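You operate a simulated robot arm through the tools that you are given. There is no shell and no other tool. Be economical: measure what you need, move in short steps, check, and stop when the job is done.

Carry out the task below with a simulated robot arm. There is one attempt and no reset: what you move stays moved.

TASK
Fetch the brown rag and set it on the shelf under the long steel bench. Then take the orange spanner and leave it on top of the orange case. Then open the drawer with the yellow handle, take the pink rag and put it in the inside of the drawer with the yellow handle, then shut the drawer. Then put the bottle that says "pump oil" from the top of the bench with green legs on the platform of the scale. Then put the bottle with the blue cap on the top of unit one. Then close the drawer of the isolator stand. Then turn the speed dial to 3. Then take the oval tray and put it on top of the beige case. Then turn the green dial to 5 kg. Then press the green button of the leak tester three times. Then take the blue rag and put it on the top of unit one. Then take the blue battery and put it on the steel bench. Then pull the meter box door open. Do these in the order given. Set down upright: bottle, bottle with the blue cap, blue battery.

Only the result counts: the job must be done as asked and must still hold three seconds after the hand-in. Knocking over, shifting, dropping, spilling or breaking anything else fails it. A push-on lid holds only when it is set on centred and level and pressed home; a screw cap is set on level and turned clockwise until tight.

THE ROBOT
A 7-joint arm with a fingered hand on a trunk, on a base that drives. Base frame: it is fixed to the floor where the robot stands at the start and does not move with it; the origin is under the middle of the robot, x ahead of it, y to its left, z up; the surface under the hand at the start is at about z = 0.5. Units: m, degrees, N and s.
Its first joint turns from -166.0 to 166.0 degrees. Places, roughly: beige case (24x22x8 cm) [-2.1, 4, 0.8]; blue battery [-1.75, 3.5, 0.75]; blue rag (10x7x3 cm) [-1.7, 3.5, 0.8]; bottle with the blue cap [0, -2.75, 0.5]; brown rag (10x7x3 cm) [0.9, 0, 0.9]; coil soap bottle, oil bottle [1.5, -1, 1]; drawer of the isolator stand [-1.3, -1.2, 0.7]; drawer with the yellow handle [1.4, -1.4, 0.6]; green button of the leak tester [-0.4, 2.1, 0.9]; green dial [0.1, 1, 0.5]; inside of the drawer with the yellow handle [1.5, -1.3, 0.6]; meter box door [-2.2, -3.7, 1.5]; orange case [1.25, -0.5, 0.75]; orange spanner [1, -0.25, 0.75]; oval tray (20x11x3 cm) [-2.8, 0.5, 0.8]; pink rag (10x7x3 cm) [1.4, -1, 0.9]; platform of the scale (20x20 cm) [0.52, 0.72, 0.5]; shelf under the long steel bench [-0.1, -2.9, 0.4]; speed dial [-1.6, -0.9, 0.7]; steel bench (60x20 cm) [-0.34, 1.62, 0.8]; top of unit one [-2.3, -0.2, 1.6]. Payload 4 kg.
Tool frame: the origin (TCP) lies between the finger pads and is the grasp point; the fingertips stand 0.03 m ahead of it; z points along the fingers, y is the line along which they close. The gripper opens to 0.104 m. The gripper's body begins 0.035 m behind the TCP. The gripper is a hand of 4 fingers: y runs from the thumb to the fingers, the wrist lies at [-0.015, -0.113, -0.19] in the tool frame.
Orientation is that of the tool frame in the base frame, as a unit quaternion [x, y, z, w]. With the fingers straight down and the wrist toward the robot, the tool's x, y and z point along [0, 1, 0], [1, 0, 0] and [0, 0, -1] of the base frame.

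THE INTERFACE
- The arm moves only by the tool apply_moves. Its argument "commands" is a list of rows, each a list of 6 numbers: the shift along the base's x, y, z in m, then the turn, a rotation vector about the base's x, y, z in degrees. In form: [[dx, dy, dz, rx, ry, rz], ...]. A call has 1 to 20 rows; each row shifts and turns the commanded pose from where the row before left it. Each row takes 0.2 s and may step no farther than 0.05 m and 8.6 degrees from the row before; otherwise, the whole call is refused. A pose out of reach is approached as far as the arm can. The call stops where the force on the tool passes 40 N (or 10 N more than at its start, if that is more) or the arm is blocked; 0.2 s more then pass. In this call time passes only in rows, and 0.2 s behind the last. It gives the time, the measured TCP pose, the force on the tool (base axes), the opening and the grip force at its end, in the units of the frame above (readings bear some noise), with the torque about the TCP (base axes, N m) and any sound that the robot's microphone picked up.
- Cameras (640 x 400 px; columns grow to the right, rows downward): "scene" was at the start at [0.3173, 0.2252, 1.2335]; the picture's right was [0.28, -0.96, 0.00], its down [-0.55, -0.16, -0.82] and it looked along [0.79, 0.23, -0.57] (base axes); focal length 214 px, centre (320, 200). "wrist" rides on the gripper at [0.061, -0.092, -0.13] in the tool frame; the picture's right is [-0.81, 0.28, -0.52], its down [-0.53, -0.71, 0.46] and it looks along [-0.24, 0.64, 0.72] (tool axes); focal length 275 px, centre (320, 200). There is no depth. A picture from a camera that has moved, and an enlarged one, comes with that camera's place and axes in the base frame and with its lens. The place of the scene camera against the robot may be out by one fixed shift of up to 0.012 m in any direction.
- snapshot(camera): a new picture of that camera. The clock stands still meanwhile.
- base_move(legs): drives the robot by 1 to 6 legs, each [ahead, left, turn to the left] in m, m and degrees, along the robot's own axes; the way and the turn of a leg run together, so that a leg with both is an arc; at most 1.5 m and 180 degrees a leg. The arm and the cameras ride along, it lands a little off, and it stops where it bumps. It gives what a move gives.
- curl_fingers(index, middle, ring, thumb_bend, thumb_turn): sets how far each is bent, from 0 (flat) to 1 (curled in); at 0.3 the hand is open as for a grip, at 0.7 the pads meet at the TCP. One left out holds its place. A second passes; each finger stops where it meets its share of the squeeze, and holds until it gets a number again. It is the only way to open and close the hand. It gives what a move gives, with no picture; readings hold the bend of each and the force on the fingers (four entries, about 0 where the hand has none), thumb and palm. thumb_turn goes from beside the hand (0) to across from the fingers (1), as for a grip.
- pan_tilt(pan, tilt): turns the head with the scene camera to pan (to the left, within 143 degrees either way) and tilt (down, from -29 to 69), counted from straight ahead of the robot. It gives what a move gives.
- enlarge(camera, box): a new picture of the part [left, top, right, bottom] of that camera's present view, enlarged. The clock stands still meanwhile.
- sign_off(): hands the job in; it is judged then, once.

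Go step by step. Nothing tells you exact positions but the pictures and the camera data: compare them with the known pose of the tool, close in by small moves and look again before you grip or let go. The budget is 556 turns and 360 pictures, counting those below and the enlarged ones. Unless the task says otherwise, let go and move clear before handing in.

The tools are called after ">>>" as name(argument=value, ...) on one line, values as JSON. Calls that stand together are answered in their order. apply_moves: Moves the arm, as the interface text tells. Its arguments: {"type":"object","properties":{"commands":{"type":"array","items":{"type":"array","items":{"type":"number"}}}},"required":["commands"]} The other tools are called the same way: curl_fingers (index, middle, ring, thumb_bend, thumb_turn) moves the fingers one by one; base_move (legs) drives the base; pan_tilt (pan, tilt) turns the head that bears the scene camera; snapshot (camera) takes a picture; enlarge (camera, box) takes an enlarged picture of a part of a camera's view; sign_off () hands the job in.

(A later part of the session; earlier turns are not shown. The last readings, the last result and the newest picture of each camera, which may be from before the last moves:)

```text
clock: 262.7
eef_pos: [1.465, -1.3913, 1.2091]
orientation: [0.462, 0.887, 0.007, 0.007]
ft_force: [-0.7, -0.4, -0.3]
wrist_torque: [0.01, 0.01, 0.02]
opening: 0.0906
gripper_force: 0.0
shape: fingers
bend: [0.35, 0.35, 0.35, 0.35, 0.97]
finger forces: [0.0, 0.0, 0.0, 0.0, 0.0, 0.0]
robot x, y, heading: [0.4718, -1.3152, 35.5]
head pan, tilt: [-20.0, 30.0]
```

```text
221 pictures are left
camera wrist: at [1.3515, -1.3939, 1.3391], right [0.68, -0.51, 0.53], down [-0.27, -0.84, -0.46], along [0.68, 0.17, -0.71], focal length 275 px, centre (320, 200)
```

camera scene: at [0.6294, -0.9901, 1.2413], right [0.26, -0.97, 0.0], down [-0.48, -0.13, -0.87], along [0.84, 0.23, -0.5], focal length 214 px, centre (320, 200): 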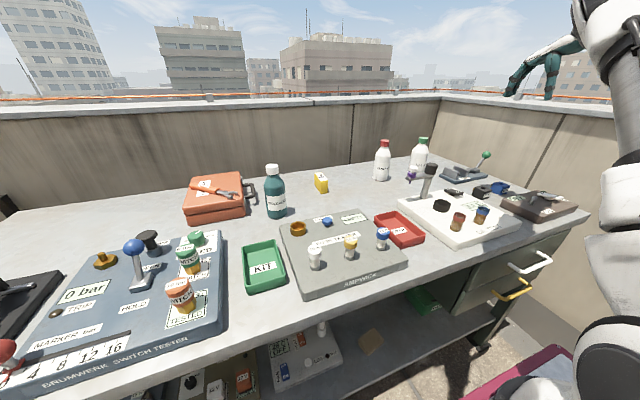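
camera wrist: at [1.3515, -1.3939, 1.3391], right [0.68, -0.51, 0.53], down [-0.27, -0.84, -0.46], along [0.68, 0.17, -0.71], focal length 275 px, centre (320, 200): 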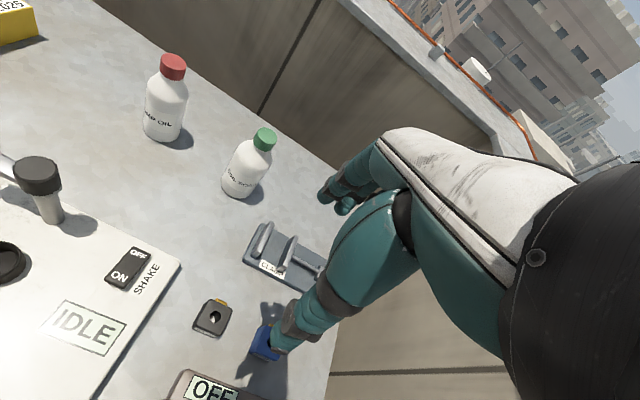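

>>> enlarge(camera="scene", box=[360, 130, 440, 190])

>>> enlarge(camera="wrist", box=[120, 40, 300, 220])

```text
6.67 times, centred on (400, 160) of scene
camera zoom: at [0.6294, -0.9901, 1.2413], right [0.26, -0.97, 0.0], down [-0.48, -0.13, -0.87], along [0.84, 0.23, -0.5], focal length 1430 px, centre (-213, 467)
```

zoom: 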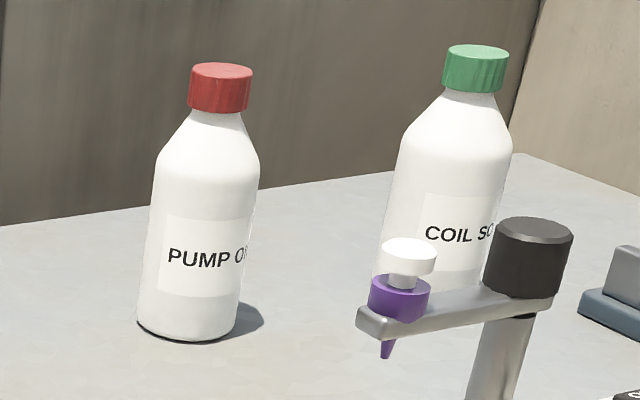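

```text
2.22 times, centred on (210, 130) of wrist
camera zoom: at [1.3515, -1.3939, 1.3391], right [0.68, -0.51, 0.53], down [-0.27, -0.84, -0.46], along [0.68, 0.17, -0.71], focal length 612 px, centre (564, 356)
```

zoom: 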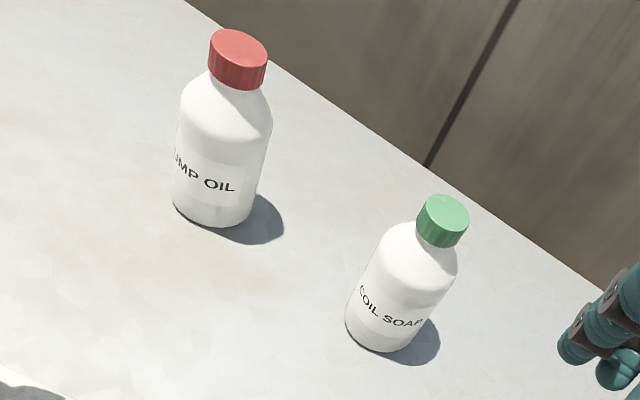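

"PUMP OIL" is the red-capped bottle; its cap top is at (1.553,−1.017,1.01). I move above it.

>>> apply_moves(commands=[[0.0098, 0.0416, -0.01, 0, 0, 0], [0.0098, 0.0416, -0.01, 0, 0, 0], [0.0098, 0.0416, -0.01, 0, 0, 0], [0.0098, 0.0416, -0.01, 0, 0, 0], [0.0098, 0.0416, -0.01, 0, 0, 0], [0.0098, 0.0416, -0.01, 0, 0, 0], [0.0098, 0.0416, -0.01, 0, 0, 0], [0.0098, 0.0416, -0.01, 0, 0, 0], [0.0098, 0.0416, -0.01, 0, 0, 0]])

>>> snapshot(camera="wrist")

>>> enlarge(camera="scene", box=[340, 80, 460, 190])

```text
clock: 264.7
eef_pos: [1.5553, -1.0194, 1.1174]
orientation: [0.463, 0.887, 0.007, 0.008]
ft_force: [-0.5, -0.5, 0.1]
wrist_torque: [0.04, 0.03, 0.01]
opening: 0.0908
gripper_force: 0.1
shape: fingers
bend: [0.35, 0.35, 0.35, 0.35, 0.97]
finger forces: [0.0, 0.1, 0.0, 0.0, 0.0, 0.1]
robot x, y, heading: [0.4674, -1.3115, 35.3]
head pan, tilt: [-20.0, 30.0]
```

```text
218 pictures are left
camera wrist: at [1.4417, -1.0216, 1.2473], right [0.68, -0.51, 0.53], down [-0.27, -0.84, -0.46], along [0.68, 0.17, -0.71], focal length 275 px, centre (320, 200)
```

wrist: 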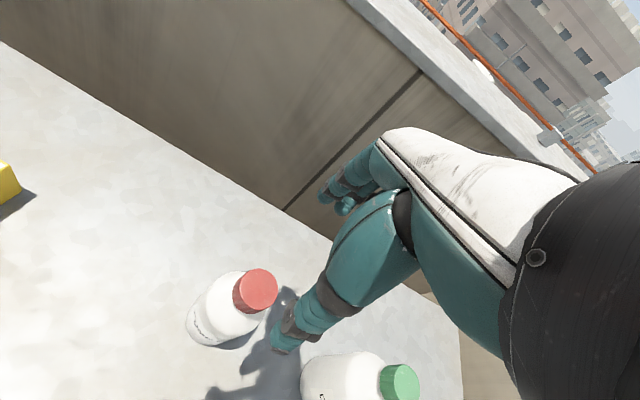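

```text
3.64 times, centred on (400, 135) of scene
camera zoom: at [0.6293, -0.9903, 1.2414], right [0.26, -0.97, 0.0], down [-0.48, -0.13, -0.87], along [0.84, 0.23, -0.5], focal length 780 px, centre (29, 436)
```

zoom: 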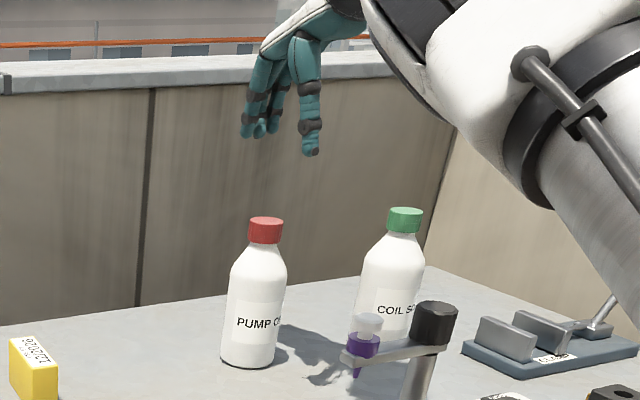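

>>> apply_moves(commands=[[-0.005, 0, -0.04, 0, 0, 0], [0, 0, -0.04, 0, 0, 0], [0, 0, -0.02, 0, 0, 0]])

>>> snapshot(camera="wrist")

>>> enlarge(camera="scene", box=[350, 110, 430, 180])

```text
clock: 265.5
eef_pos: [1.5482, -1.0167, 1.0178]
orientation: [0.462, 0.887, 0.007, 0.007]
ft_force: [-0.4, 0.6, 0.0]
wrist_torque: [-0.05, -0.04, 0.0]
opening: 0.0906
gripper_force: 0.1
shape: fingers
bend: [0.35, 0.35, 0.35, 0.35, 0.97]
finger forces: [0.0, 0.1, 0.0, 0.1, 0.1, 0.0]
robot x, y, heading: [0.4678, -1.3177, 35.2]
head pan, tilt: [-20.0, 30.0]
```

```text
216 pictures are left
camera wrist: at [1.4352, -1.0202, 1.1477], right [0.68, -0.51, 0.53], down [-0.27, -0.84, -0.46], along [0.68, 0.17, -0.71], focal length 275 px, centre (320, 200)
```

wrist: 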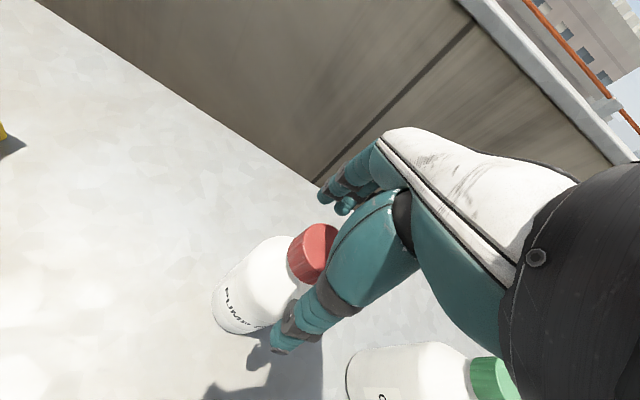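

```text
5.71 times, centred on (390, 145) of scene
camera zoom: at [0.6293, -0.99, 1.2414], right [0.26, -0.97, 0.0], down [-0.48, -0.13, -0.87], along [0.84, 0.23, -0.5], focal length 1226 px, centre (-80, 514)
```

zoom: 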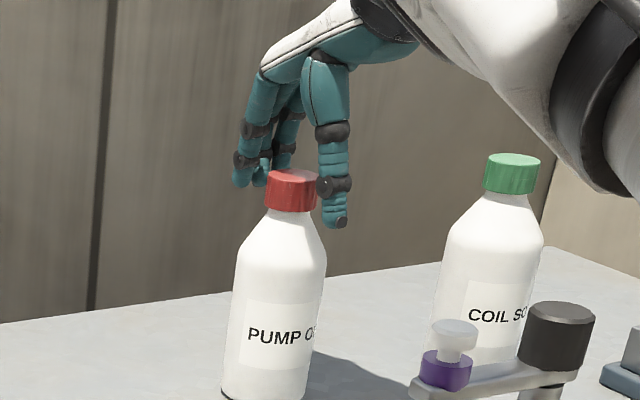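

The cap is centred between thumb and fingers. I lower a bit to grip the cap and close.

>>> apply_moves(commands=[[0, 0, -0.02, 0, 0, 0], [0, 0, -0.006, 0, 0, 0]])

>>> curl_fingers(index=0.7, middle=0.7, ring=0.7, thumb_bend=0.7)

>>> enlarge(camera="scene", box=[350, 110, 430, 180])

```text
clock: 266.1
eef_pos: [1.5481, -1.0162, 0.9932]
orientation: [0.462, 0.887, 0.006, 0.008]
ft_force: [-0.4, 0.3, 0.3]
wrist_torque: [-0.01, 0.01, 0.03]
opening: 0.0908
gripper_force: 0.0
shape: fingers
bend: [0.35, 0.35, 0.35, 0.35, 0.97]
finger forces: [0.0, 0.1, 0.0, 0.1, 0.1, 0.0]
robot x, y, heading: [0.4703, -1.3173, 35.2]
head pan, tilt: [-20.0, 30.0]
```

```text
clock: 267.1
eef_pos: [1.5481, -1.0165, 0.9932]
orientation: [0.462, 0.887, 0.007, 0.009]
ft_force: [4.1, 0.4, 6.6]
wrist_torque: [-0.01, -0.1, 0.01]
opening: 0.0399
gripper_force: 14.4
shape: fingers
bend: [0.59, 0.61, 0.7, 0.54, 0.96]
finger forces: [6.5, 9.5, 0.0, 0.0, 13.9, 0.1]
robot x, y, heading: [0.4674, -1.3188, 35.3]
head pan, tilt: [-20.0, 30.0]
```

```text
5.71 times, centred on (390, 145) of scene
camera zoom: at [0.6292, -0.99, 1.2414], right [0.26, -0.97, 0.0], down [-0.48, -0.13, -0.87], along [0.84, 0.23, -0.5], focal length 1226 px, centre (-80, 514)
```

zoom: 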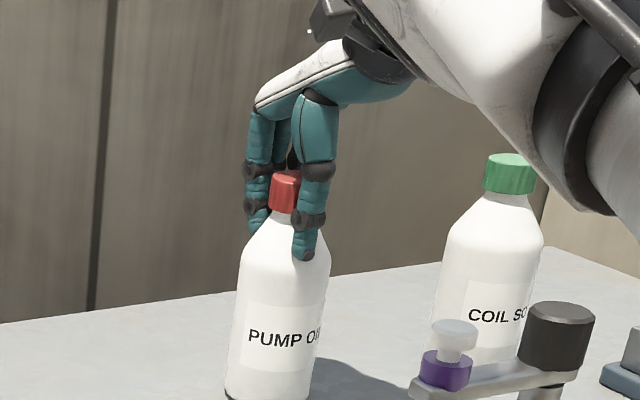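

>>> apply_moves(commands=[[0, 0, 0.02, 0, 0, 0], [0, 0, 0.03, 0, 0, 0]])

>>> enlarge(camera="scene", box=[350, 100, 430, 180])

```text
clock: 267.7
eef_pos: [1.547, -1.0166, 1.0409]
orientation: [0.463, 0.887, 0.006, 0.008]
ft_force: [0.6, 0.1, -5.0]
wrist_torque: [0.06, -0.02, -0.02]
opening: 0.0382
gripper_force: 10.6
shape: fingers
bend: [0.6, 0.63, 0.7, 0.54, 0.95]
finger forces: [5.8, 5.8, 0.1, 0.0, 11.2, 0.0]
robot x, y, heading: [0.4673, -1.3171, 35.3]
head pan, tilt: [-20.0, 30.0]
```

```text
5.00 times, centred on (390, 140) of scene
camera zoom: at [0.6297, -0.9898, 1.2412], right [0.26, -0.97, 0.0], down [-0.48, -0.13, -0.87], along [0.84, 0.23, -0.5], focal length 1072 px, centre (-30, 500)
```

zoom: 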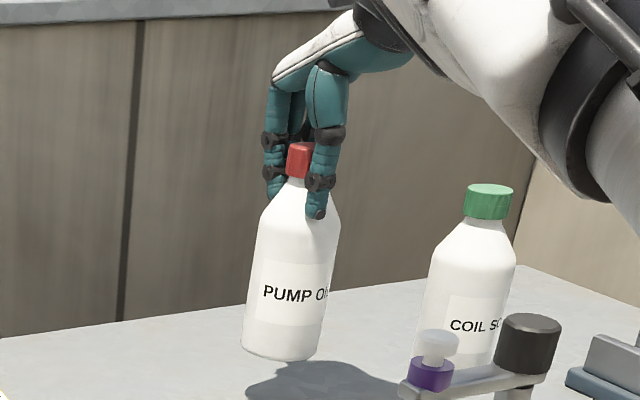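

Lifted. I tighten the grip for transport.

>>> curl_fingers(index=0.85, middle=0.85, ring=0.85, thumb_bend=0.85)

>>> apply_moves(commands=[[0, 0, 0.04, 0, 0, 0], [0, 0, 0.04, 0, 0, 0], [0, 0, 0.04, 0, 0, 0], [0, 0, 0.04, 0, 0, 0]])

>>> snapshot(camera="scene")

```text
clock: 268.7
eef_pos: [1.547, -1.018, 1.0419]
orientation: [0.462, 0.887, 0.006, 0.007]
ft_force: [0.0, 0.2, -4.1]
wrist_torque: [0.0, -0.04, 0.0]
opening: 0.0246
gripper_force: 23.1
shape: fingers
bend: [0.71, 0.65, 0.85, 0.66, 0.92]
finger forces: [12.0, 12.6, 0.0, 0.0, 22.0, 0.1]
robot x, y, heading: [0.4693, -1.3137, 35.1]
head pan, tilt: [-20.0, 30.0]
```

```text
clock: 269.7
eef_pos: [1.5433, -1.0166, 1.1999]
orientation: [0.461, 0.887, 0.007, 0.007]
ft_force: [0.4, 1.2, -4.8]
wrist_torque: [0.09, -0.06, -0.03]
opening: 0.0242
gripper_force: 23.5
shape: fingers
bend: [0.71, 0.65, 0.85, 0.67, 0.92]
finger forces: [12.4, 12.4, 0.1, 0.1, 21.4, 0.1]
out of reach, approached as far as the arm can: row 4
robot x, y, heading: [0.4711, -1.3157, 35.5]
head pan, tilt: [-20.0, 30.0]
```

```text
212 pictures are left
camera scene: at [0.6293, -0.9896, 1.2413], right [0.26, -0.96, 0.0], down [-0.48, -0.13, -0.87], along [0.84, 0.23, -0.5], focal length 214 px, centre (320, 200)
```

scene: 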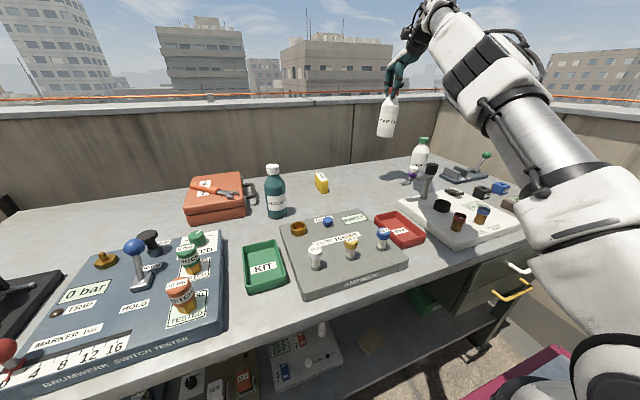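

The bottle hangs upright. I carry it left first (avoiding the post), then back toward the robot.

>>> apply_moves(commands=[[-0.0394, 0.0213, 0, 0, 0, 0], [-0.0394, 0.0213, 0, 0, 0, 0], [-0.0394, 0.0213, 0, 0, 0, 0], [-0.0394, 0.0213, 0, 0, 0, 0], [-0.0394, 0.0213, 0, 0, 0, 0], [-0.0369, -0.0258, 0, 0, 0, 0], [-0.0369, -0.0258, 0, 0, 0, 0], [-0.0369, -0.0258, 0, 0, 0, 0], [-0.0369, -0.0258, 0, 0, 0, 0], [-0.0369, -0.0258, 0, 0, 0, 0], [-0.0369, -0.0258, 0, 0, 0, 0], [-0.0369, -0.0258, 0, 0, 0, 0], [-0.0369, -0.0258, 0, 0, 0, 0]])

>>> snapshot(camera="scene")

```text
clock: 272.5
eef_pos: [1.0573, -1.1321, 1.2022]
orientation: [0.481, 0.877, 0.009, 0.006]
ft_force: [1.1, 0.4, -3.6]
wrist_torque: [-0.06, -0.06, 0.03]
opening: 0.0235
gripper_force: 23.3
shape: fingers
bend: [0.71, 0.65, 0.85, 0.68, 0.91]
finger forces: [11.1, 14.7, 0.1, 0.0, 21.6, 0.0]
robot x, y, heading: [0.4681, -1.3153, 35.2]
head pan, tilt: [-20.0, 30.0]
```

```text
211 pictures are left
camera scene: at [0.599, -0.9707, 1.2042], right [0.6, -0.8, 0.0], down [-0.66, -0.5, -0.56], along [0.45, 0.34, -0.83], focal length 214 px, centre (320, 200)
```

scene: 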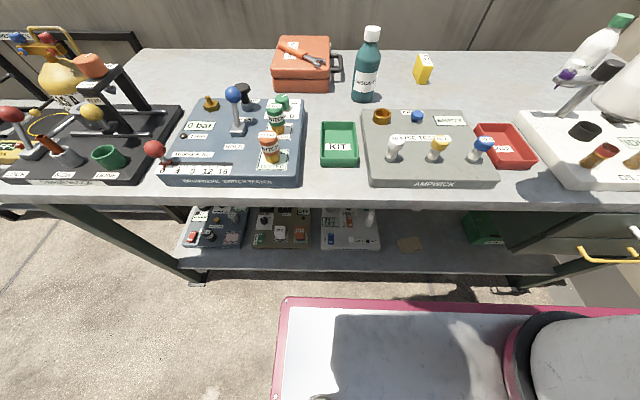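

The head camera got nudged (elbow near the head). I re-aim it and check the bottle.

>>> pan_tilt(pan=-40, tilt=15)

>>> snapshot(camera="scene")

>>> snapshot(camera="wrist")

```text
clock: 273.4
eef_pos: [1.0575, -1.1294, 1.2018]
orientation: [0.479, 0.878, 0.008, 0.005]
ft_force: [0.7, 0.1, -4.0]
wrist_torque: [-0.03, -0.05, -0.04]
opening: 0.0234
gripper_force: 23.7
shape: fingers
bend: [0.71, 0.65, 0.85, 0.68, 0.91]
finger forces: [11.2, 14.7, 0.0, 0.1, 21.4, 0.0]
robot x, y, heading: [0.4676, -1.3128, 35.3]
head pan, tilt: [-40.0, 15.0]
```

```text
210 pictures are left
camera scene: at [0.5981, -0.9714, 1.2029], right [0.6, -0.8, 0.0], down [-0.67, -0.5, -0.55], along [0.44, 0.33, -0.84], focal length 214 px, centre (320, 200)
```

scene: 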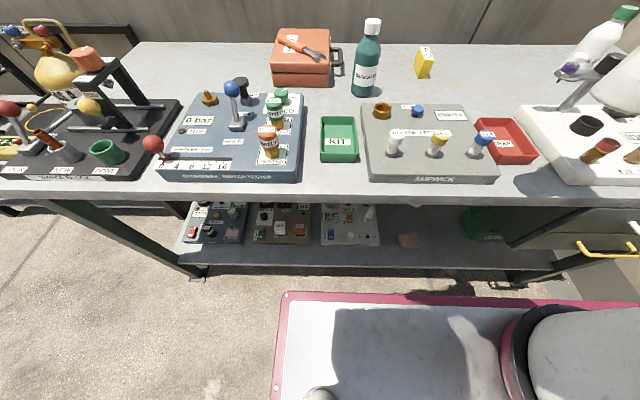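

```text
209 pictures are left
camera wrist: at [0.9446, -1.1295, 1.3318], right [0.66, -0.54, 0.52], down [-0.3, -0.83, -0.47], along [0.69, 0.15, -0.71], focal length 275 px, centre (320, 200)
```

wrist: 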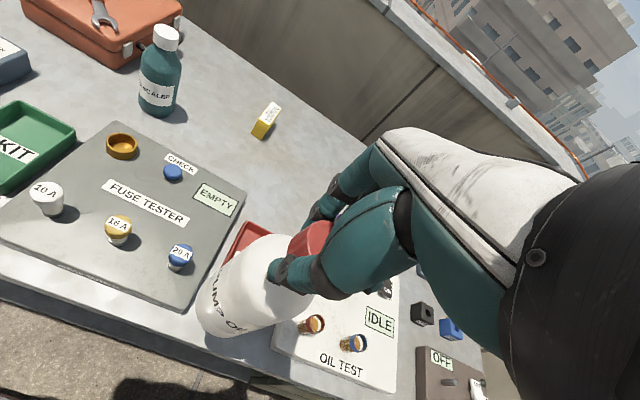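

The arm is blocking the head. I move the hand to the right to free it.

>>> apply_moves(commands=[[0.028, -0.04, 0, 0, 0, 0], [0.028, -0.04, 0, 0, 0, 0], [0.028, -0.04, 0, 0, 0, 0], [0.028, -0.04, 0, 0, 0, 0]])

>>> pan_tilt(pan=-30, tilt=20)

>>> snapshot(camera="scene")

```text
clock: 274.4
eef_pos: [1.1635, -1.277, 1.1997]
orientation: [0.461, 0.887, 0.007, 0.008]
ft_force: [0.2, 1.3, -3.9]
wrist_torque: [0.03, -0.04, -0.01]
opening: 0.0233
gripper_force: 23.6
shape: fingers
bend: [0.71, 0.65, 0.85, 0.68, 0.91]
finger forces: [11.4, 14.1, 0.0, 0.1, 21.3, 0.0]
robot x, y, heading: [0.4671, -1.3177, 35.2]
head pan, tilt: [-40.0, 15.0]
```

```text
clock: 275.1
eef_pos: [1.1632, -1.2776, 1.2001]
orientation: [0.462, 0.887, 0.006, 0.008]
ft_force: [-1.1, 1.1, -4.6]
wrist_torque: [-0.05, 0.01, -0.02]
opening: 0.0229
gripper_force: 23.8
shape: fingers
bend: [0.71, 0.65, 0.85, 0.68, 0.91]
finger forces: [11.1, 14.8, 0.1, 0.0, 21.7, 0.1]
robot x, y, heading: [0.4706, -1.3186, 35.2]
head pan, tilt: [-30.0, 20.0]
```

```text
208 pictures are left
camera scene: at [0.6349, -1.0053, 1.2574], right [0.09, -1.0, 0.0], down [-0.34, -0.03, -0.94], along [0.94, 0.08, -0.34], focal length 214 px, centre (320, 200)
```

scene: 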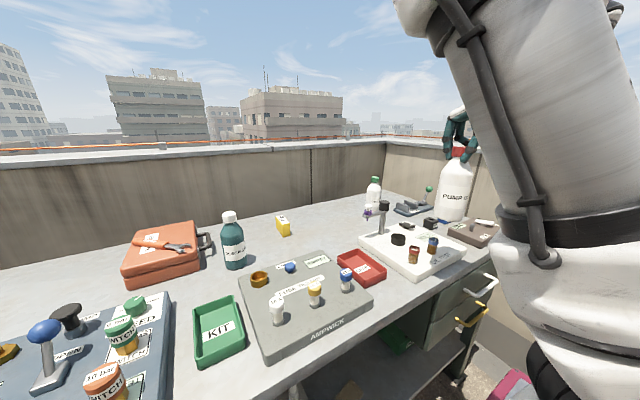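

Head is free and the bottle hangs upright. I back away from the bench and strafe left toward the scale.

>>> base_move(legs=[[-0.4, 0, 0], [0, 1.0, 0], [0, 0.92, 0]])

>>> pan_tilt(pan=0, tilt=35)

>>> snapshot(camera="scene")

```text
clock: 286.8
eef_pos: [-0.2618, 0.0559, 1.2001]
orientation: [0.463, 0.886, 0.006, 0.008]
ft_force: [0.0, 0.0, -3.6]
wrist_torque: [-0.01, -0.02, 0.03]
opening: 0.0232
gripper_force: 23.7
shape: fingers
bend: [0.71, 0.65, 0.85, 0.68, 0.91]
finger forces: [10.9, 14.6, 0.0, 0.1, 21.6, 0.0]
robot x, y, heading: [-0.9541, 0.0171, 34.9]
head pan, tilt: [-30.0, 20.0]
```

```text
clock: 287.7
eef_pos: [-0.2622, 0.0551, 1.2001]
orientation: [0.463, 0.886, 0.007, 0.008]
ft_force: [-0.1, -0.3, -2.9]
wrist_torque: [-0.01, -0.07, -0.02]
opening: 0.0229
gripper_force: 23.7
shape: fingers
bend: [0.71, 0.65, 0.85, 0.68, 0.91]
finger forces: [11.0, 14.6, 0.0, 0.1, 21.5, 0.1]
robot x, y, heading: [-0.9558, 0.0229, 35.1]
head pan, tilt: [0.0, 35.0]
```

```text
207 pictures are left
camera scene: at [-0.8098, 0.3716, 1.2336], right [0.57, -0.82, 0.0], down [-0.47, -0.33, -0.82], along [0.67, 0.47, -0.57], focal length 214 px, centre (320, 200)
```

scene: 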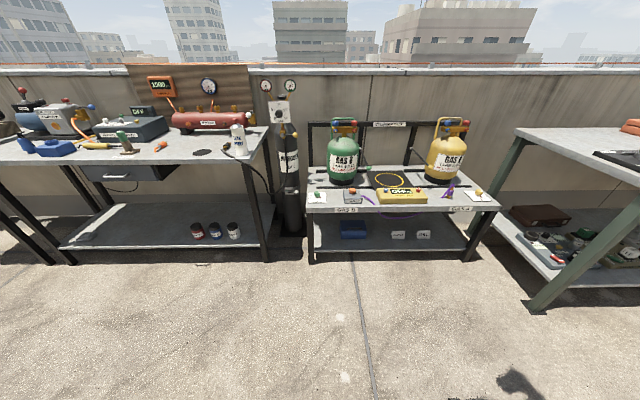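

I drive forward to the cylinder rack bench.

>>> base_move(legs=[[0.66, 0, 0]])

>>> pan_tilt(pan=-5, tilt=40)

>>> snapshot(camera="scene")

>>> snapshot(camera="wrist")

```text
clock: 291.4
eef_pos: [0.2805, 0.44, 1.1998]
orientation: [0.461, 0.887, 0.007, 0.008]
ft_force: [-0.4, 0.0, -3.7]
wrist_torque: [-0.05, -0.02, -0.02]
opening: 0.0229
gripper_force: 23.6
shape: fingers
bend: [0.71, 0.65, 0.85, 0.68, 0.91]
finger forces: [11.0, 14.7, 0.1, 0.1, 21.5, 0.1]
robot x, y, heading: [-0.4131, 0.3986, 35.6]
head pan, tilt: [0.0, 35.0]
```

```text
clock: 292.0
eef_pos: [0.2794, 0.4403, 1.1997]
orientation: [0.462, 0.887, 0.007, 0.008]
ft_force: [0.0, 0.3, -3.5]
wrist_torque: [0.0, -0.02, -0.02]
opening: 0.0231
gripper_force: 23.4
shape: fingers
bend: [0.71, 0.65, 0.85, 0.68, 0.91]
finger forces: [11.1, 14.7, 0.1, 0.0, 21.5, 0.0]
robot x, y, heading: [-0.4175, 0.4033, 35.1]
head pan, tilt: [-5.0, 40.0]
```

```text
206 pictures are left
camera scene: at [-0.2681, 0.7458, 1.226], right [0.5, -0.86, 0.0], down [-0.56, -0.32, -0.77], along [0.66, 0.39, -0.64], focal length 214 px, centre (320, 200)
```

scene: 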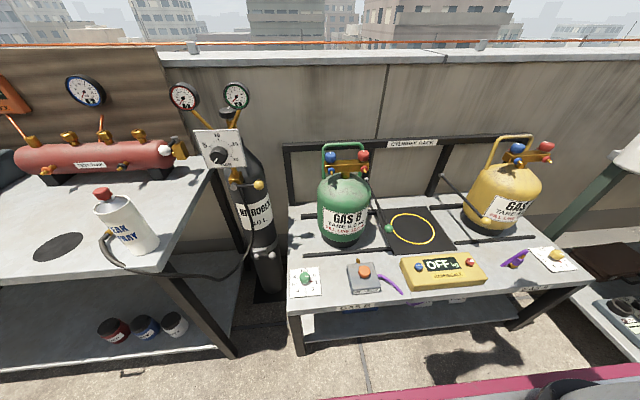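

```text
205 pictures are left
camera wrist: at [0.1666, 0.4366, 1.3298], right [0.68, -0.51, 0.53], down [-0.27, -0.84, -0.46], along [0.68, 0.17, -0.71], focal length 275 px, centre (320, 200)
```

wrist: 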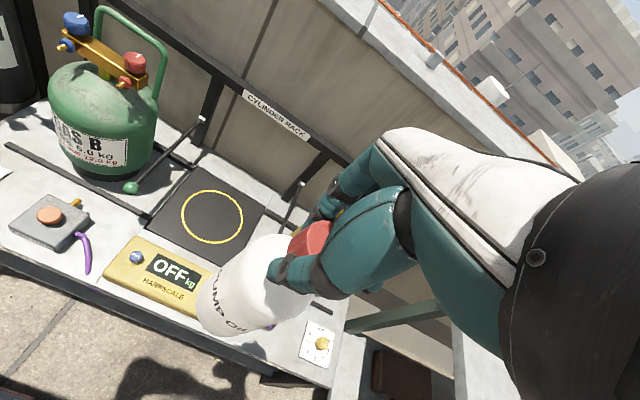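

The platform centre is at (0.518,0.720,0.498). I move the bottle above it and begin lowering.

>>> apply_moves(commands=[[0.0298, 0.035, 0, 0, 0, 0], [0.0298, 0.035, 0, 0, 0, 0], [0.0298, 0.035, 0, 0, 0, 0], [0.0298, 0.035, 0, 0, 0, 0], [0.0298, 0.035, 0, 0, 0, 0], [0.0298, 0.035, 0, 0, 0, 0], [0.0298, 0.035, 0, 0, 0, 0], [0.0298, 0.035, 0, 0, 0, 0]])

>>> apply_moves(commands=[[0, 0, -0.05, 0, 0, 0], [0, 0, -0.05, 0, 0, 0], [0, 0, -0.05, 0, 0, 0], [0, 0, -0.05, 0, 0, 0], [0, 0, -0.05, 0, 0, 0], [0, 0, -0.05, 0, 0, 0], [0, 0, -0.05, 0, 0, 0]])

>>> snapshot(camera="scene")

>>> snapshot(camera="wrist")

```text
clock: 293.8
eef_pos: [0.5182, 0.7217, 1.2031]
orientation: [0.462, 0.887, 0.006, 0.008]
ft_force: [0.8, 0.0, -3.3]
wrist_torque: [-0.03, -0.03, 0.02]
opening: 0.0227
gripper_force: 24.4
shape: fingers
bend: [0.71, 0.65, 0.85, 0.68, 0.91]
finger forces: [11.1, 15.4, 0.0, 0.1, 22.0, 0.0]
robot x, y, heading: [-0.4156, 0.4001, 35.4]
head pan, tilt: [-5.0, 40.0]
```

```text
clock: 295.4
eef_pos: [0.5181, 0.7217, 0.8505]
orientation: [0.461, 0.887, 0.006, 0.008]
ft_force: [1.4, -0.3, -3.9]
wrist_torque: [-0.01, 0.01, 0.02]
opening: 0.0224
gripper_force: 23.5
shape: fingers
bend: [0.71, 0.65, 0.85, 0.69, 0.91]
finger forces: [10.7, 14.8, 0.0, 0.1, 21.3, 0.0]
robot x, y, heading: [-0.4121, 0.3989, 35.3]
head pan, tilt: [-5.0, 40.0]
```

```text
204 pictures are left
camera scene: at [-0.2684, 0.7458, 1.226], right [0.5, -0.86, 0.0], down [-0.56, -0.32, -0.77], along [0.66, 0.39, -0.64], focal length 214 px, centre (320, 200)
```

scene: 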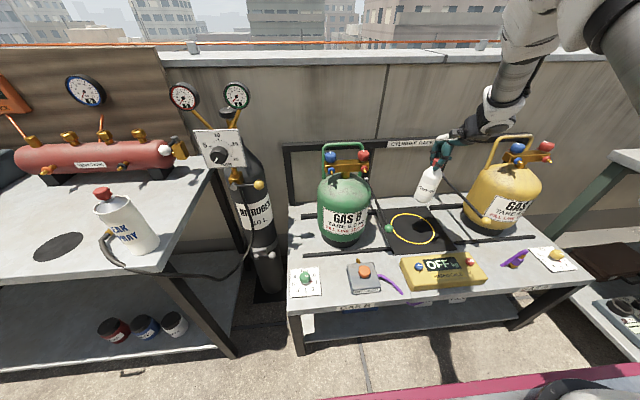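

```text
203 pictures are left
camera wrist: at [0.4039, 0.718, 0.9798], right [0.68, -0.51, 0.53], down [-0.27, -0.84, -0.46], along [0.68, 0.17, -0.71], focal length 275 px, centre (320, 200)
```

wrist: 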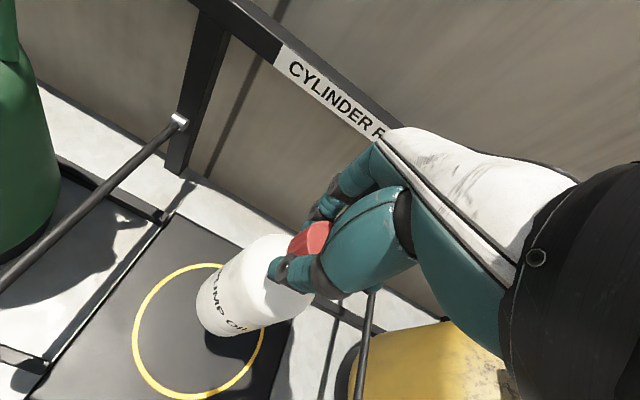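

>>> enlarge(camera="scene", box=[380, 120, 500, 260])

>>> enlarge(camera="wrist", box=[120, 200, 360, 400])

```text
2.86 times, centred on (440, 190) of scene
camera zoom: at [-0.2684, 0.7458, 1.226], right [0.5, -0.86, 0.0], down [-0.56, -0.32, -0.77], along [0.66, 0.39, -0.64], focal length 613 px, centre (-23, 229)
```

zoom: 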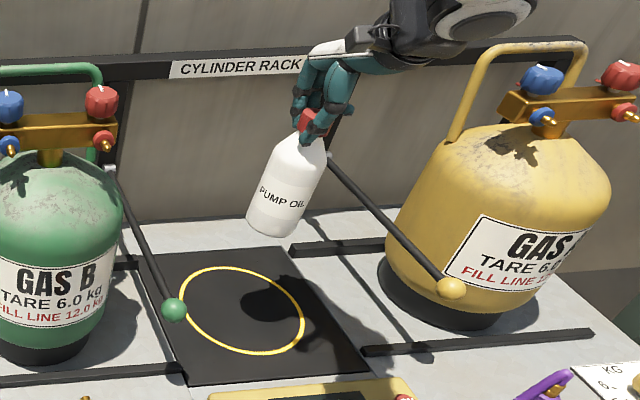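

```text
2.00 times, centred on (240, 300) of wrist
camera zoom: at [0.4039, 0.718, 0.9798], right [0.68, -0.51, 0.53], down [-0.27, -0.84, -0.46], along [0.68, 0.17, -0.71], focal length 551 px, centre (480, 0)
```

zoom: 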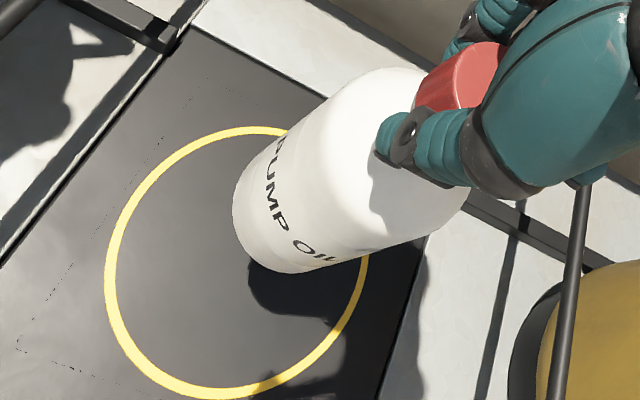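

The bottle is vertical and centred over the ring. I lower it to the platform.

>>> apply_moves(commands=[[0, 0, -0.04, 0, 0, 0], [0, 0, -0.04, 0, 0, 0], [0, 0, -0.04, 0, 0, 0], [0, 0, -0.03, 0, 0, 0], [0, 0, -0.015, 0, 0, 0], [0, 0, -0.01, 0, 0, 0], [0, 0, -0.006, 0, 0, 0], [0, 0, -0.005, 0, 0, 0]])

>>> enlarge(camera="scene", box=[380, 120, 500, 260])

```text
clock: 297.2
eef_pos: [0.5182, 0.7219, 0.6698]
orientation: [0.461, 0.887, 0.011, 0.009]
ft_force: [-3.5, 6.1, 33.0]
wrist_torque: [0.38, 0.19, 0.15]
opening: 0.0225
gripper_force: 31.1
shape: fingers
bend: [0.71, 0.65, 0.85, 0.7, 0.89]
finger forces: [16.4, 15.5, 0.1, 0.1, 30.4, 0.0]
robot x, y, heading: [-0.4144, 0.3987, 35.3]
head pan, tilt: [-5.0, 40.0]
```

```text
2.86 times, centred on (440, 190) of scene
camera zoom: at [-0.2696, 0.7456, 1.2263], right [0.5, -0.86, 0.0], down [-0.55, -0.32, -0.77], along [0.66, 0.39, -0.64], focal length 613 px, centre (-23, 229)
```

zoom: 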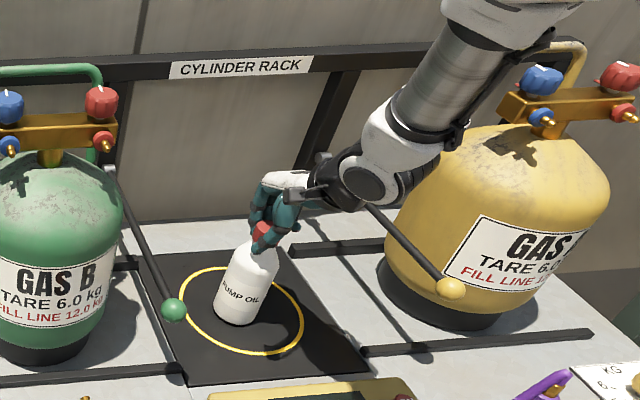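

On the platform. I relieve the pressure, open the hand, and lift off.

>>> apply_moves(commands=[[0, 0, 0.004, 0, 0, 0]])

>>> curl_fingers(index=0.4, middle=0.4, ring=0.4, thumb_bend=0.4)

>>> enlarge(camera="scene", box=[380, 120, 500, 260])

```text
clock: 297.6
eef_pos: [0.5178, 0.7205, 0.6682]
orientation: [0.462, 0.887, 0.008, 0.007]
ft_force: [1.3, 5.9, 23.3]
wrist_torque: [0.3, -0.2, 0.05]
opening: 0.0224
gripper_force: 29.7
shape: fingers
bend: [0.71, 0.65, 0.85, 0.71, 0.89]
finger forces: [17.3, 17.2, 0.0, 0.1, 25.4, 0.0]
robot x, y, heading: [-0.4151, 0.4006, 35.5]
head pan, tilt: [-5.0, 40.0]
```

```text
clock: 298.6
eef_pos: [0.5169, 0.7188, 0.6677]
orientation: [0.462, 0.887, 0.007, 0.008]
ft_force: [0.0, -0.1, 0.6]
wrist_torque: [0.01, 0.01, 0.01]
opening: 0.0774
gripper_force: 0.1
shape: fingers
bend: [0.4, 0.4, 0.4, 0.4, 0.97]
finger forces: [0.1, 0.1, 0.0, 0.1, 0.0, 0.1]
robot x, y, heading: [-0.4161, 0.4013, 35.6]
head pan, tilt: [-5.0, 40.0]
```

```text
2.86 times, centred on (440, 190) of scene
camera zoom: at [-0.2681, 0.7457, 1.226], right [0.5, -0.86, 0.0], down [-0.56, -0.32, -0.77], along [0.66, 0.39, -0.64], focal length 613 px, centre (-23, 229)
```

zoom: 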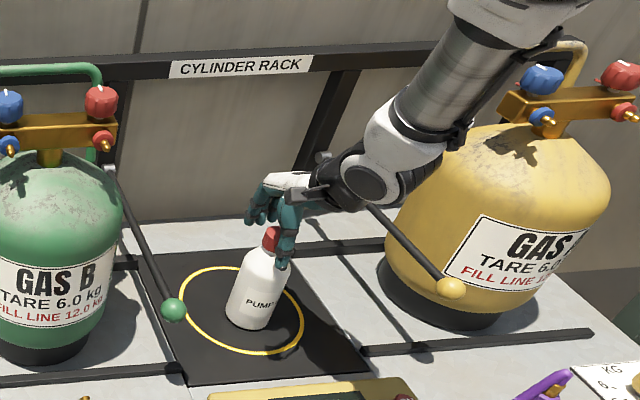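

>>> apply_moves(commands=[[0, 0, 0.03, 0, 0, 0], [0, 0, 0.04, 0, 0, 0], [0, 0, 0.05, 0, 0, 0], [0, 0, 0.05, 0, 0, 0], [0, 0, 0.05, 0, 0, 0], [0, 0, 0.05, 0, 0, 0], [0, 0, 0.05, 0, 0, 0], [0, 0, 0.05, 0, 0, 0], [0, 0, 0.05, 0, 0, 0]])

>>> enlarge(camera="scene", box=[380, 120, 500, 260])

```text
clock: 300.6
eef_pos: [0.5153, 0.7218, 1.0877]
orientation: [0.461, 0.887, 0.007, 0.007]
ft_force: [0.4, -0.2, -0.6]
wrist_torque: [0.01, 0.0, 0.0]
opening: 0.0774
gripper_force: 0.1
shape: fingers
bend: [0.4, 0.4, 0.4, 0.4, 0.97]
finger forces: [0.1, 0.0, 0.0, 0.0, 0.0, 0.0]
robot x, y, heading: [-0.4146, 0.4004, 35.4]
head pan, tilt: [-5.0, 40.0]
```

```text
2.86 times, centred on (440, 190) of scene
camera zoom: at [-0.2678, 0.7457, 1.2259], right [0.5, -0.86, 0.0], down [-0.56, -0.32, -0.77], along [0.66, 0.39, -0.64], focal length 613 px, centre (-23, 229)
```

zoom: 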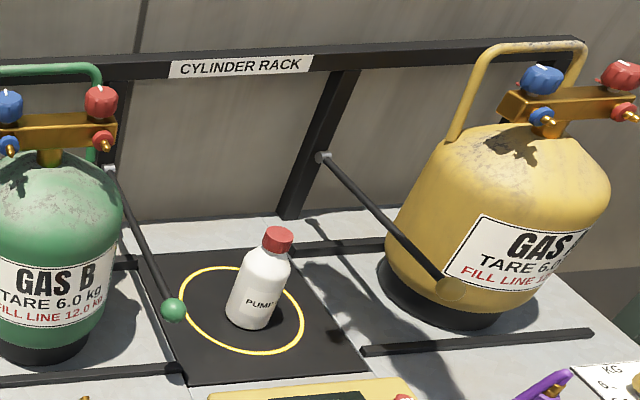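

The bottle stands on the scale. Next is the blue-capped bottle on the shelf under the steel bench; I back off, turn, and drive there.

>>> base_move(legs=[[-0.7, 0, 0], [0, 0, -105], [1.2, 0.25, 0], [1.0, -0.24, 0]])

>>> pan_tilt(pan=-15, tilt=42)

>>> snapshot(camera="scene")

```text
clock: 319.5
eef_pos: [-0.0725, -2.999, 1.0885]
orientation: [0.982, 0.187, -0.002, 0.01]
ft_force: [0.3, -0.1, 0.7]
wrist_torque: [0.01, 0.04, 0.0]
opening: 0.0775
gripper_force: 0.1
shape: fingers
bend: [0.4, 0.4, 0.4, 0.4, 0.97]
finger forces: [0.1, 0.0, 0.0, 0.1, 0.0, 0.1]
robot x, y, heading: [-0.1639, -2.0215, -68.1]
head pan, tilt: [-5.0, 40.0]
```

```text
clock: 320.2
eef_pos: [-0.0729, -2.9983, 1.0903]
orientation: [0.982, 0.187, -0.002, 0.01]
ft_force: [-0.2, 1.0, -0.1]
wrist_torque: [0.01, 0.01, -0.01]
opening: 0.0776
gripper_force: 0.0
shape: fingers
bend: [0.4, 0.4, 0.4, 0.4, 0.97]
finger forces: [0.0, 0.0, 0.0, 0.0, 0.1, 0.1]
robot x, y, heading: [-0.1697, -2.0189, -68.3]
head pan, tilt: [-15.0, 42.0]
```

```text
197 pictures are left
camera scene: at [0.1098, -2.2516, 1.2231], right [-0.99, -0.12, 0.0], down [-0.08, 0.66, -0.74], along [0.09, -0.74, -0.67], focal length 214 px, centre (320, 200)
```

scene: 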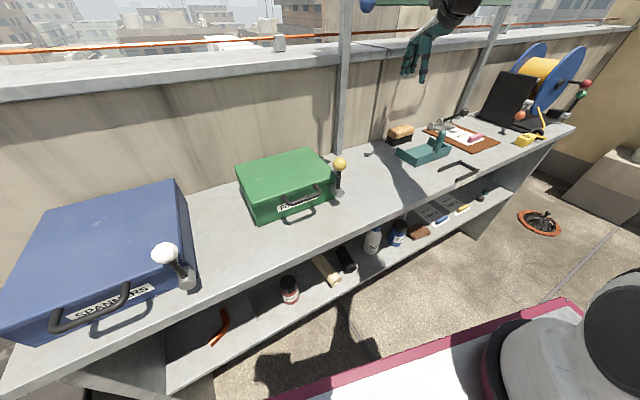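

I bring the hand back off the bench top to the right-front spot where descending worked before.

>>> apply_moves(commands=[[-0.0468, 0.0058, 0, 0, 0, 0], [-0.0468, 0.0058, 0, 0, 0, 0], [-0.0468, 0.0058, 0, 0, 0, 0], [-0.0468, 0.0058, 0, 0, 0, 0], [-0.0468, 0.0058, 0, 0, 0, 0], [-0.0468, 0.0058, 0, 0, 0, 0], [-0.0468, 0.0058, 0, 0, 0, 0], [-0.0468, 0.0058, 0, 0, 0, 0], [-0.0468, 0.0058, 0, 0, 0, 0], [-0.0468, 0.0058, 0, 0, 0, 0], [-0.0468, 0.0058, 0, 0, 0, 0], [-0.0468, 0.0058, 0, 0, 0, 0]])

```text
clock: 322.8
eef_pos: [-0.6336, -2.931, 1.0888]
orientation: [0.982, 0.187, -0.003, 0.01]
ft_force: [0.0, 1.0, 0.2]
wrist_torque: [-0.01, 0.04, 0.0]
opening: 0.0776
gripper_force: 0.0
shape: fingers
bend: [0.4, 0.4, 0.4, 0.4, 0.97]
finger forces: [0.1, 0.1, 0.1, 0.0, 0.1, 0.0]
robot x, y, heading: [-0.1661, -2.0205, -68.5]
head pan, tilt: [-15.0, 42.0]
```

>>> apply_moves(commands=[[0, 0, -0.05, 0, 0, 0], [0, 0, -0.05, 0, 0, 0], [0, 0, -0.05, 0, 0, 0], [0, 0, -0.05, 0, 0, 0], [0, 0, -0.05, 0, 0, 0], [0, 0, -0.05, 0, 0, 0], [0, 0, -0.05, 0, 0, 0], [0, 0, -0.05, 0, 0, 0], [0, 0, -0.04, 0, 0, 0]])

>>> snapshot(camera="scene")

```text
clock: 324.8
eef_pos: [-0.6359, -2.9291, 0.6483]
orientation: [0.983, 0.186, -0.002, 0.011]
ft_force: [-0.3, 0.4, 0.3]
wrist_torque: [-0.01, 0.0, -0.04]
opening: 0.0776
gripper_force: 0.0
shape: fingers
bend: [0.4, 0.4, 0.4, 0.4, 0.97]
finger forces: [0.1, 0.0, 0.0, 0.0, 0.1, 0.1]
robot x, y, heading: [-0.1679, -2.0191, -68.2]
head pan, tilt: [-15.0, 42.0]
```

```text
196 pictures are left
camera scene: at [0.1097, -2.2515, 1.2231], right [-0.99, -0.12, 0.0], down [-0.08, 0.66, -0.74], along [0.09, -0.74, -0.67], focal length 214 px, centre (320, 200)
```

scene: 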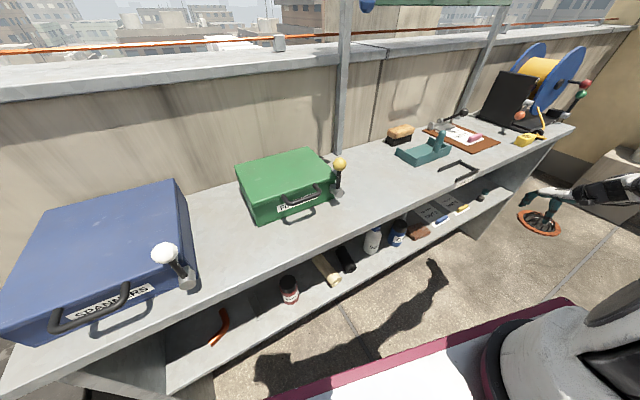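

>>> apply_moves(commands=[[0.0379, 0.0266, -0.003, 0, 0, 0], [0.0379, 0.0266, -0.003, 0, 0, 0], [0.0379, 0.0266, -0.003, 0, 0, 0], [0.0379, 0.0266, -0.003, 0, 0, 0], [0.0379, 0.0266, -0.003, 0, 0, 0], [0.0379, 0.0266, -0.003, 0, 0, 0]])

>>> apply_moves(commands=[[0.0379, 0.0266, 0, 0, 0, 0], [0.0379, 0.0266, 0, 0, 0, 0], [0.0379, 0.0266, 0, 0, 0, 0], [0.0379, 0.0266, 0, 0, 0, 0], [0.0379, 0.0266, 0, 0, 0, 0], [0.0379, 0.0266, 0, 0, 0, 0]])

>>> snapshot(camera="wrist")

>>> snapshot(camera="scene")

```text
clock: 326.2
eef_pos: [-0.4064, -2.7681, 0.6323]
orientation: [0.982, 0.186, -0.002, 0.011]
ft_force: [-0.1, 0.8, -0.1]
wrist_torque: [0.03, 0.02, -0.01]
opening: 0.0776
gripper_force: 0.0
shape: fingers
bend: [0.4, 0.4, 0.4, 0.4, 0.97]
finger forces: [0.1, 0.0, 0.0, 0.0, 0.1, 0.1]
robot x, y, heading: [-0.1669, -2.0182, -68.3]
head pan, tilt: [-15.0, 42.0]
```

```text
clock: 327.6
eef_pos: [-0.1825, -2.6111, 0.6283]
orientation: [0.983, 0.185, -0.001, 0.009]
ft_force: [0.1, 0.2, 0.1]
wrist_torque: [0.03, -0.01, 0.02]
opening: 0.0778
gripper_force: 0.1
shape: fingers
bend: [0.4, 0.4, 0.4, 0.4, 0.97]
finger forces: [0.0, 0.0, 0.1, 0.0, 0.0, 0.0]
out of reach, approached as far as the arm can: row 6
robot x, y, heading: [-0.1692, -2.0215, -68.4]
head pan, tilt: [-15.0, 42.0]
```

```text
195 pictures are left
camera wrist: at [-0.1586, -2.5003, 0.7573], right [-0.65, -0.54, 0.53], down [-0.76, 0.46, -0.46], along [0.01, -0.7, -0.71], focal length 275 px, centre (320, 200)
```

wrist: 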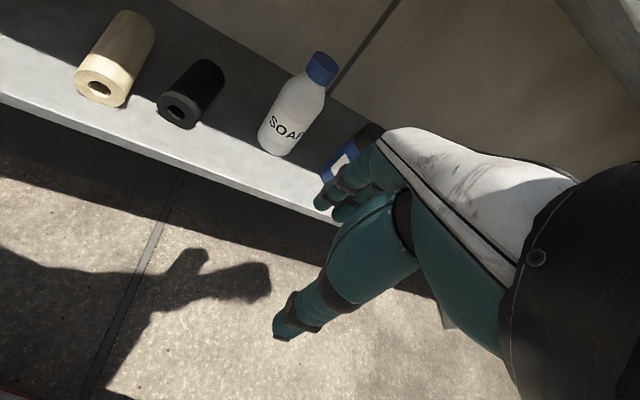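

```text
194 pictures are left
camera scene: at [0.1094, -2.2517, 1.2231], right [-0.99, -0.12, 0.0], down [-0.08, 0.66, -0.74], along [0.09, -0.74, -0.67], focal length 214 px, centre (320, 200)
```

scene: 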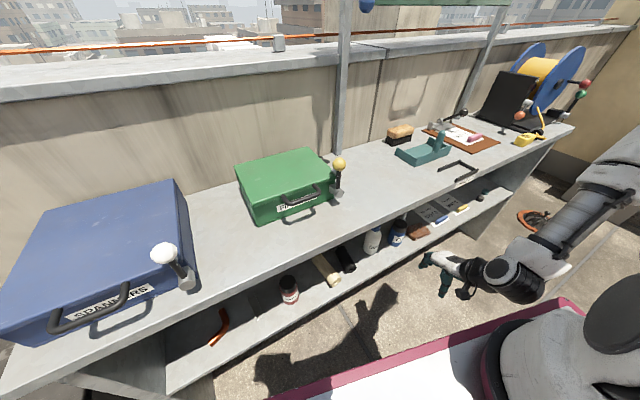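

The SOAP bottle's cap top is at z≈0.60 (f≈2.28, l≈−1.65). I'll enter left of it at cap height and slide sideways so thumb and fingers straddle the cap. First align yaw/tilt.

>>> curl_fingers(index=0.35, middle=0.35, ring=0.35, thumb_bend=0.35)

>>> apply_moves(commands=[[0.03, 0.021, 0, 0, 0, 5], [0.03, 0.021, 0, 0, 0, 5], [0.03, 0.021, -0.005, -6.14, -4.3, 0], [0, 0, -0.005, -6.14, -4.3, 0]])

```text
clock: 328.6
eef_pos: [-0.1812, -2.6102, 0.6276]
orientation: [0.983, 0.186, -0.001, 0.01]
ft_force: [0.1, 0.1, 0.0]
wrist_torque: [-0.04, -0.01, 0.04]
opening: 0.0901
gripper_force: 0.0
shape: fingers
bend: [0.35, 0.35, 0.35, 0.35, 0.97]
finger forces: [0.0, 0.0, 0.0, 0.0, 0.0, 0.0]
robot x, y, heading: [-0.1678, -2.0201, -68.3]
head pan, tilt: [-15.0, 42.0]
```

```text
clock: 329.6
eef_pos: [-0.0963, -2.5681, 0.5923]
orientation: [0.953, 0.268, 0.042, 0.133]
ft_force: [0.7, 0.5, 0.8]
wrist_torque: [0.01, -0.02, 0.01]
opening: 0.0904
gripper_force: 0.1
shape: fingers
bend: [0.35, 0.35, 0.35, 0.35, 0.97]
finger forces: [0.1, 0.1, 0.1, 0.0, 0.1, 0.1]
out of reach, approached as far as the arm can: row 1, 2, 3
robot x, y, heading: [-0.1677, -2.018, -68.6]
head pan, tilt: [-15.0, 42.0]
```

>>> apply_moves(commands=[[0.0267, -0.038, 0.003, 0, 0, 0], [0.0267, -0.038, 0.002, 0, 0, 0], [0.0267, -0.038, 0, 0, 0, 0]])

>>> snapshot(camera="wrist")

>>> snapshot(camera="scene")

```text
clock: 330.4
eef_pos: [-0.0131, -2.6835, 0.5967]
orientation: [0.954, 0.267, 0.043, 0.133]
ft_force: [-0.7, 0.4, -0.7]
wrist_torque: [0.03, -0.05, 0.0]
opening: 0.0905
gripper_force: 0.1
shape: fingers
bend: [0.35, 0.35, 0.35, 0.35, 0.97]
finger forces: [0.1, 0.0, 0.0, 0.1, 0.0, 0.1]
robot x, y, heading: [-0.1689, -2.0188, -68.2]
head pan, tilt: [-15.0, 42.0]
```

```text
193 pictures are left
camera wrist: at [-0.0274, -2.5461, 0.6987], right [-0.63, -0.53, 0.57], down [-0.74, 0.2, -0.64], along [0.22, -0.82, -0.52], focal length 275 px, centre (320, 200)
```

wrist: 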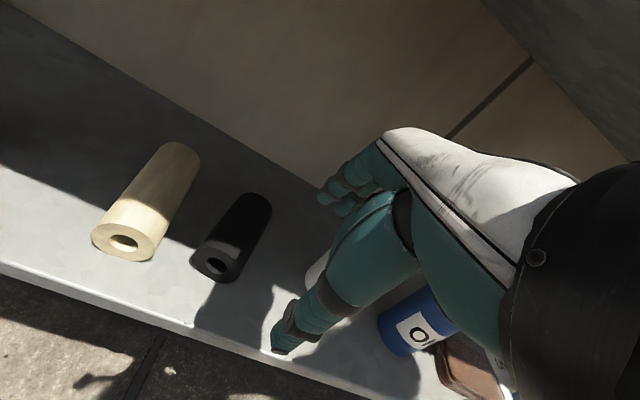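

```text
192 pictures are left
camera scene: at [0.1093, -2.2518, 1.2231], right [-0.99, -0.12, 0.0], down [-0.08, 0.66, -0.74], along [0.09, -0.74, -0.67], focal length 214 px, centre (320, 200)
```

scene: 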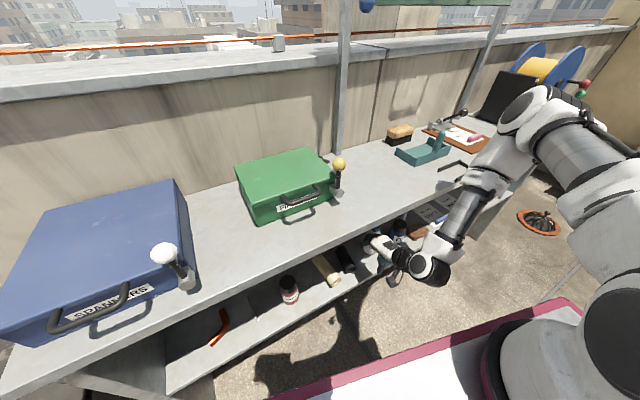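

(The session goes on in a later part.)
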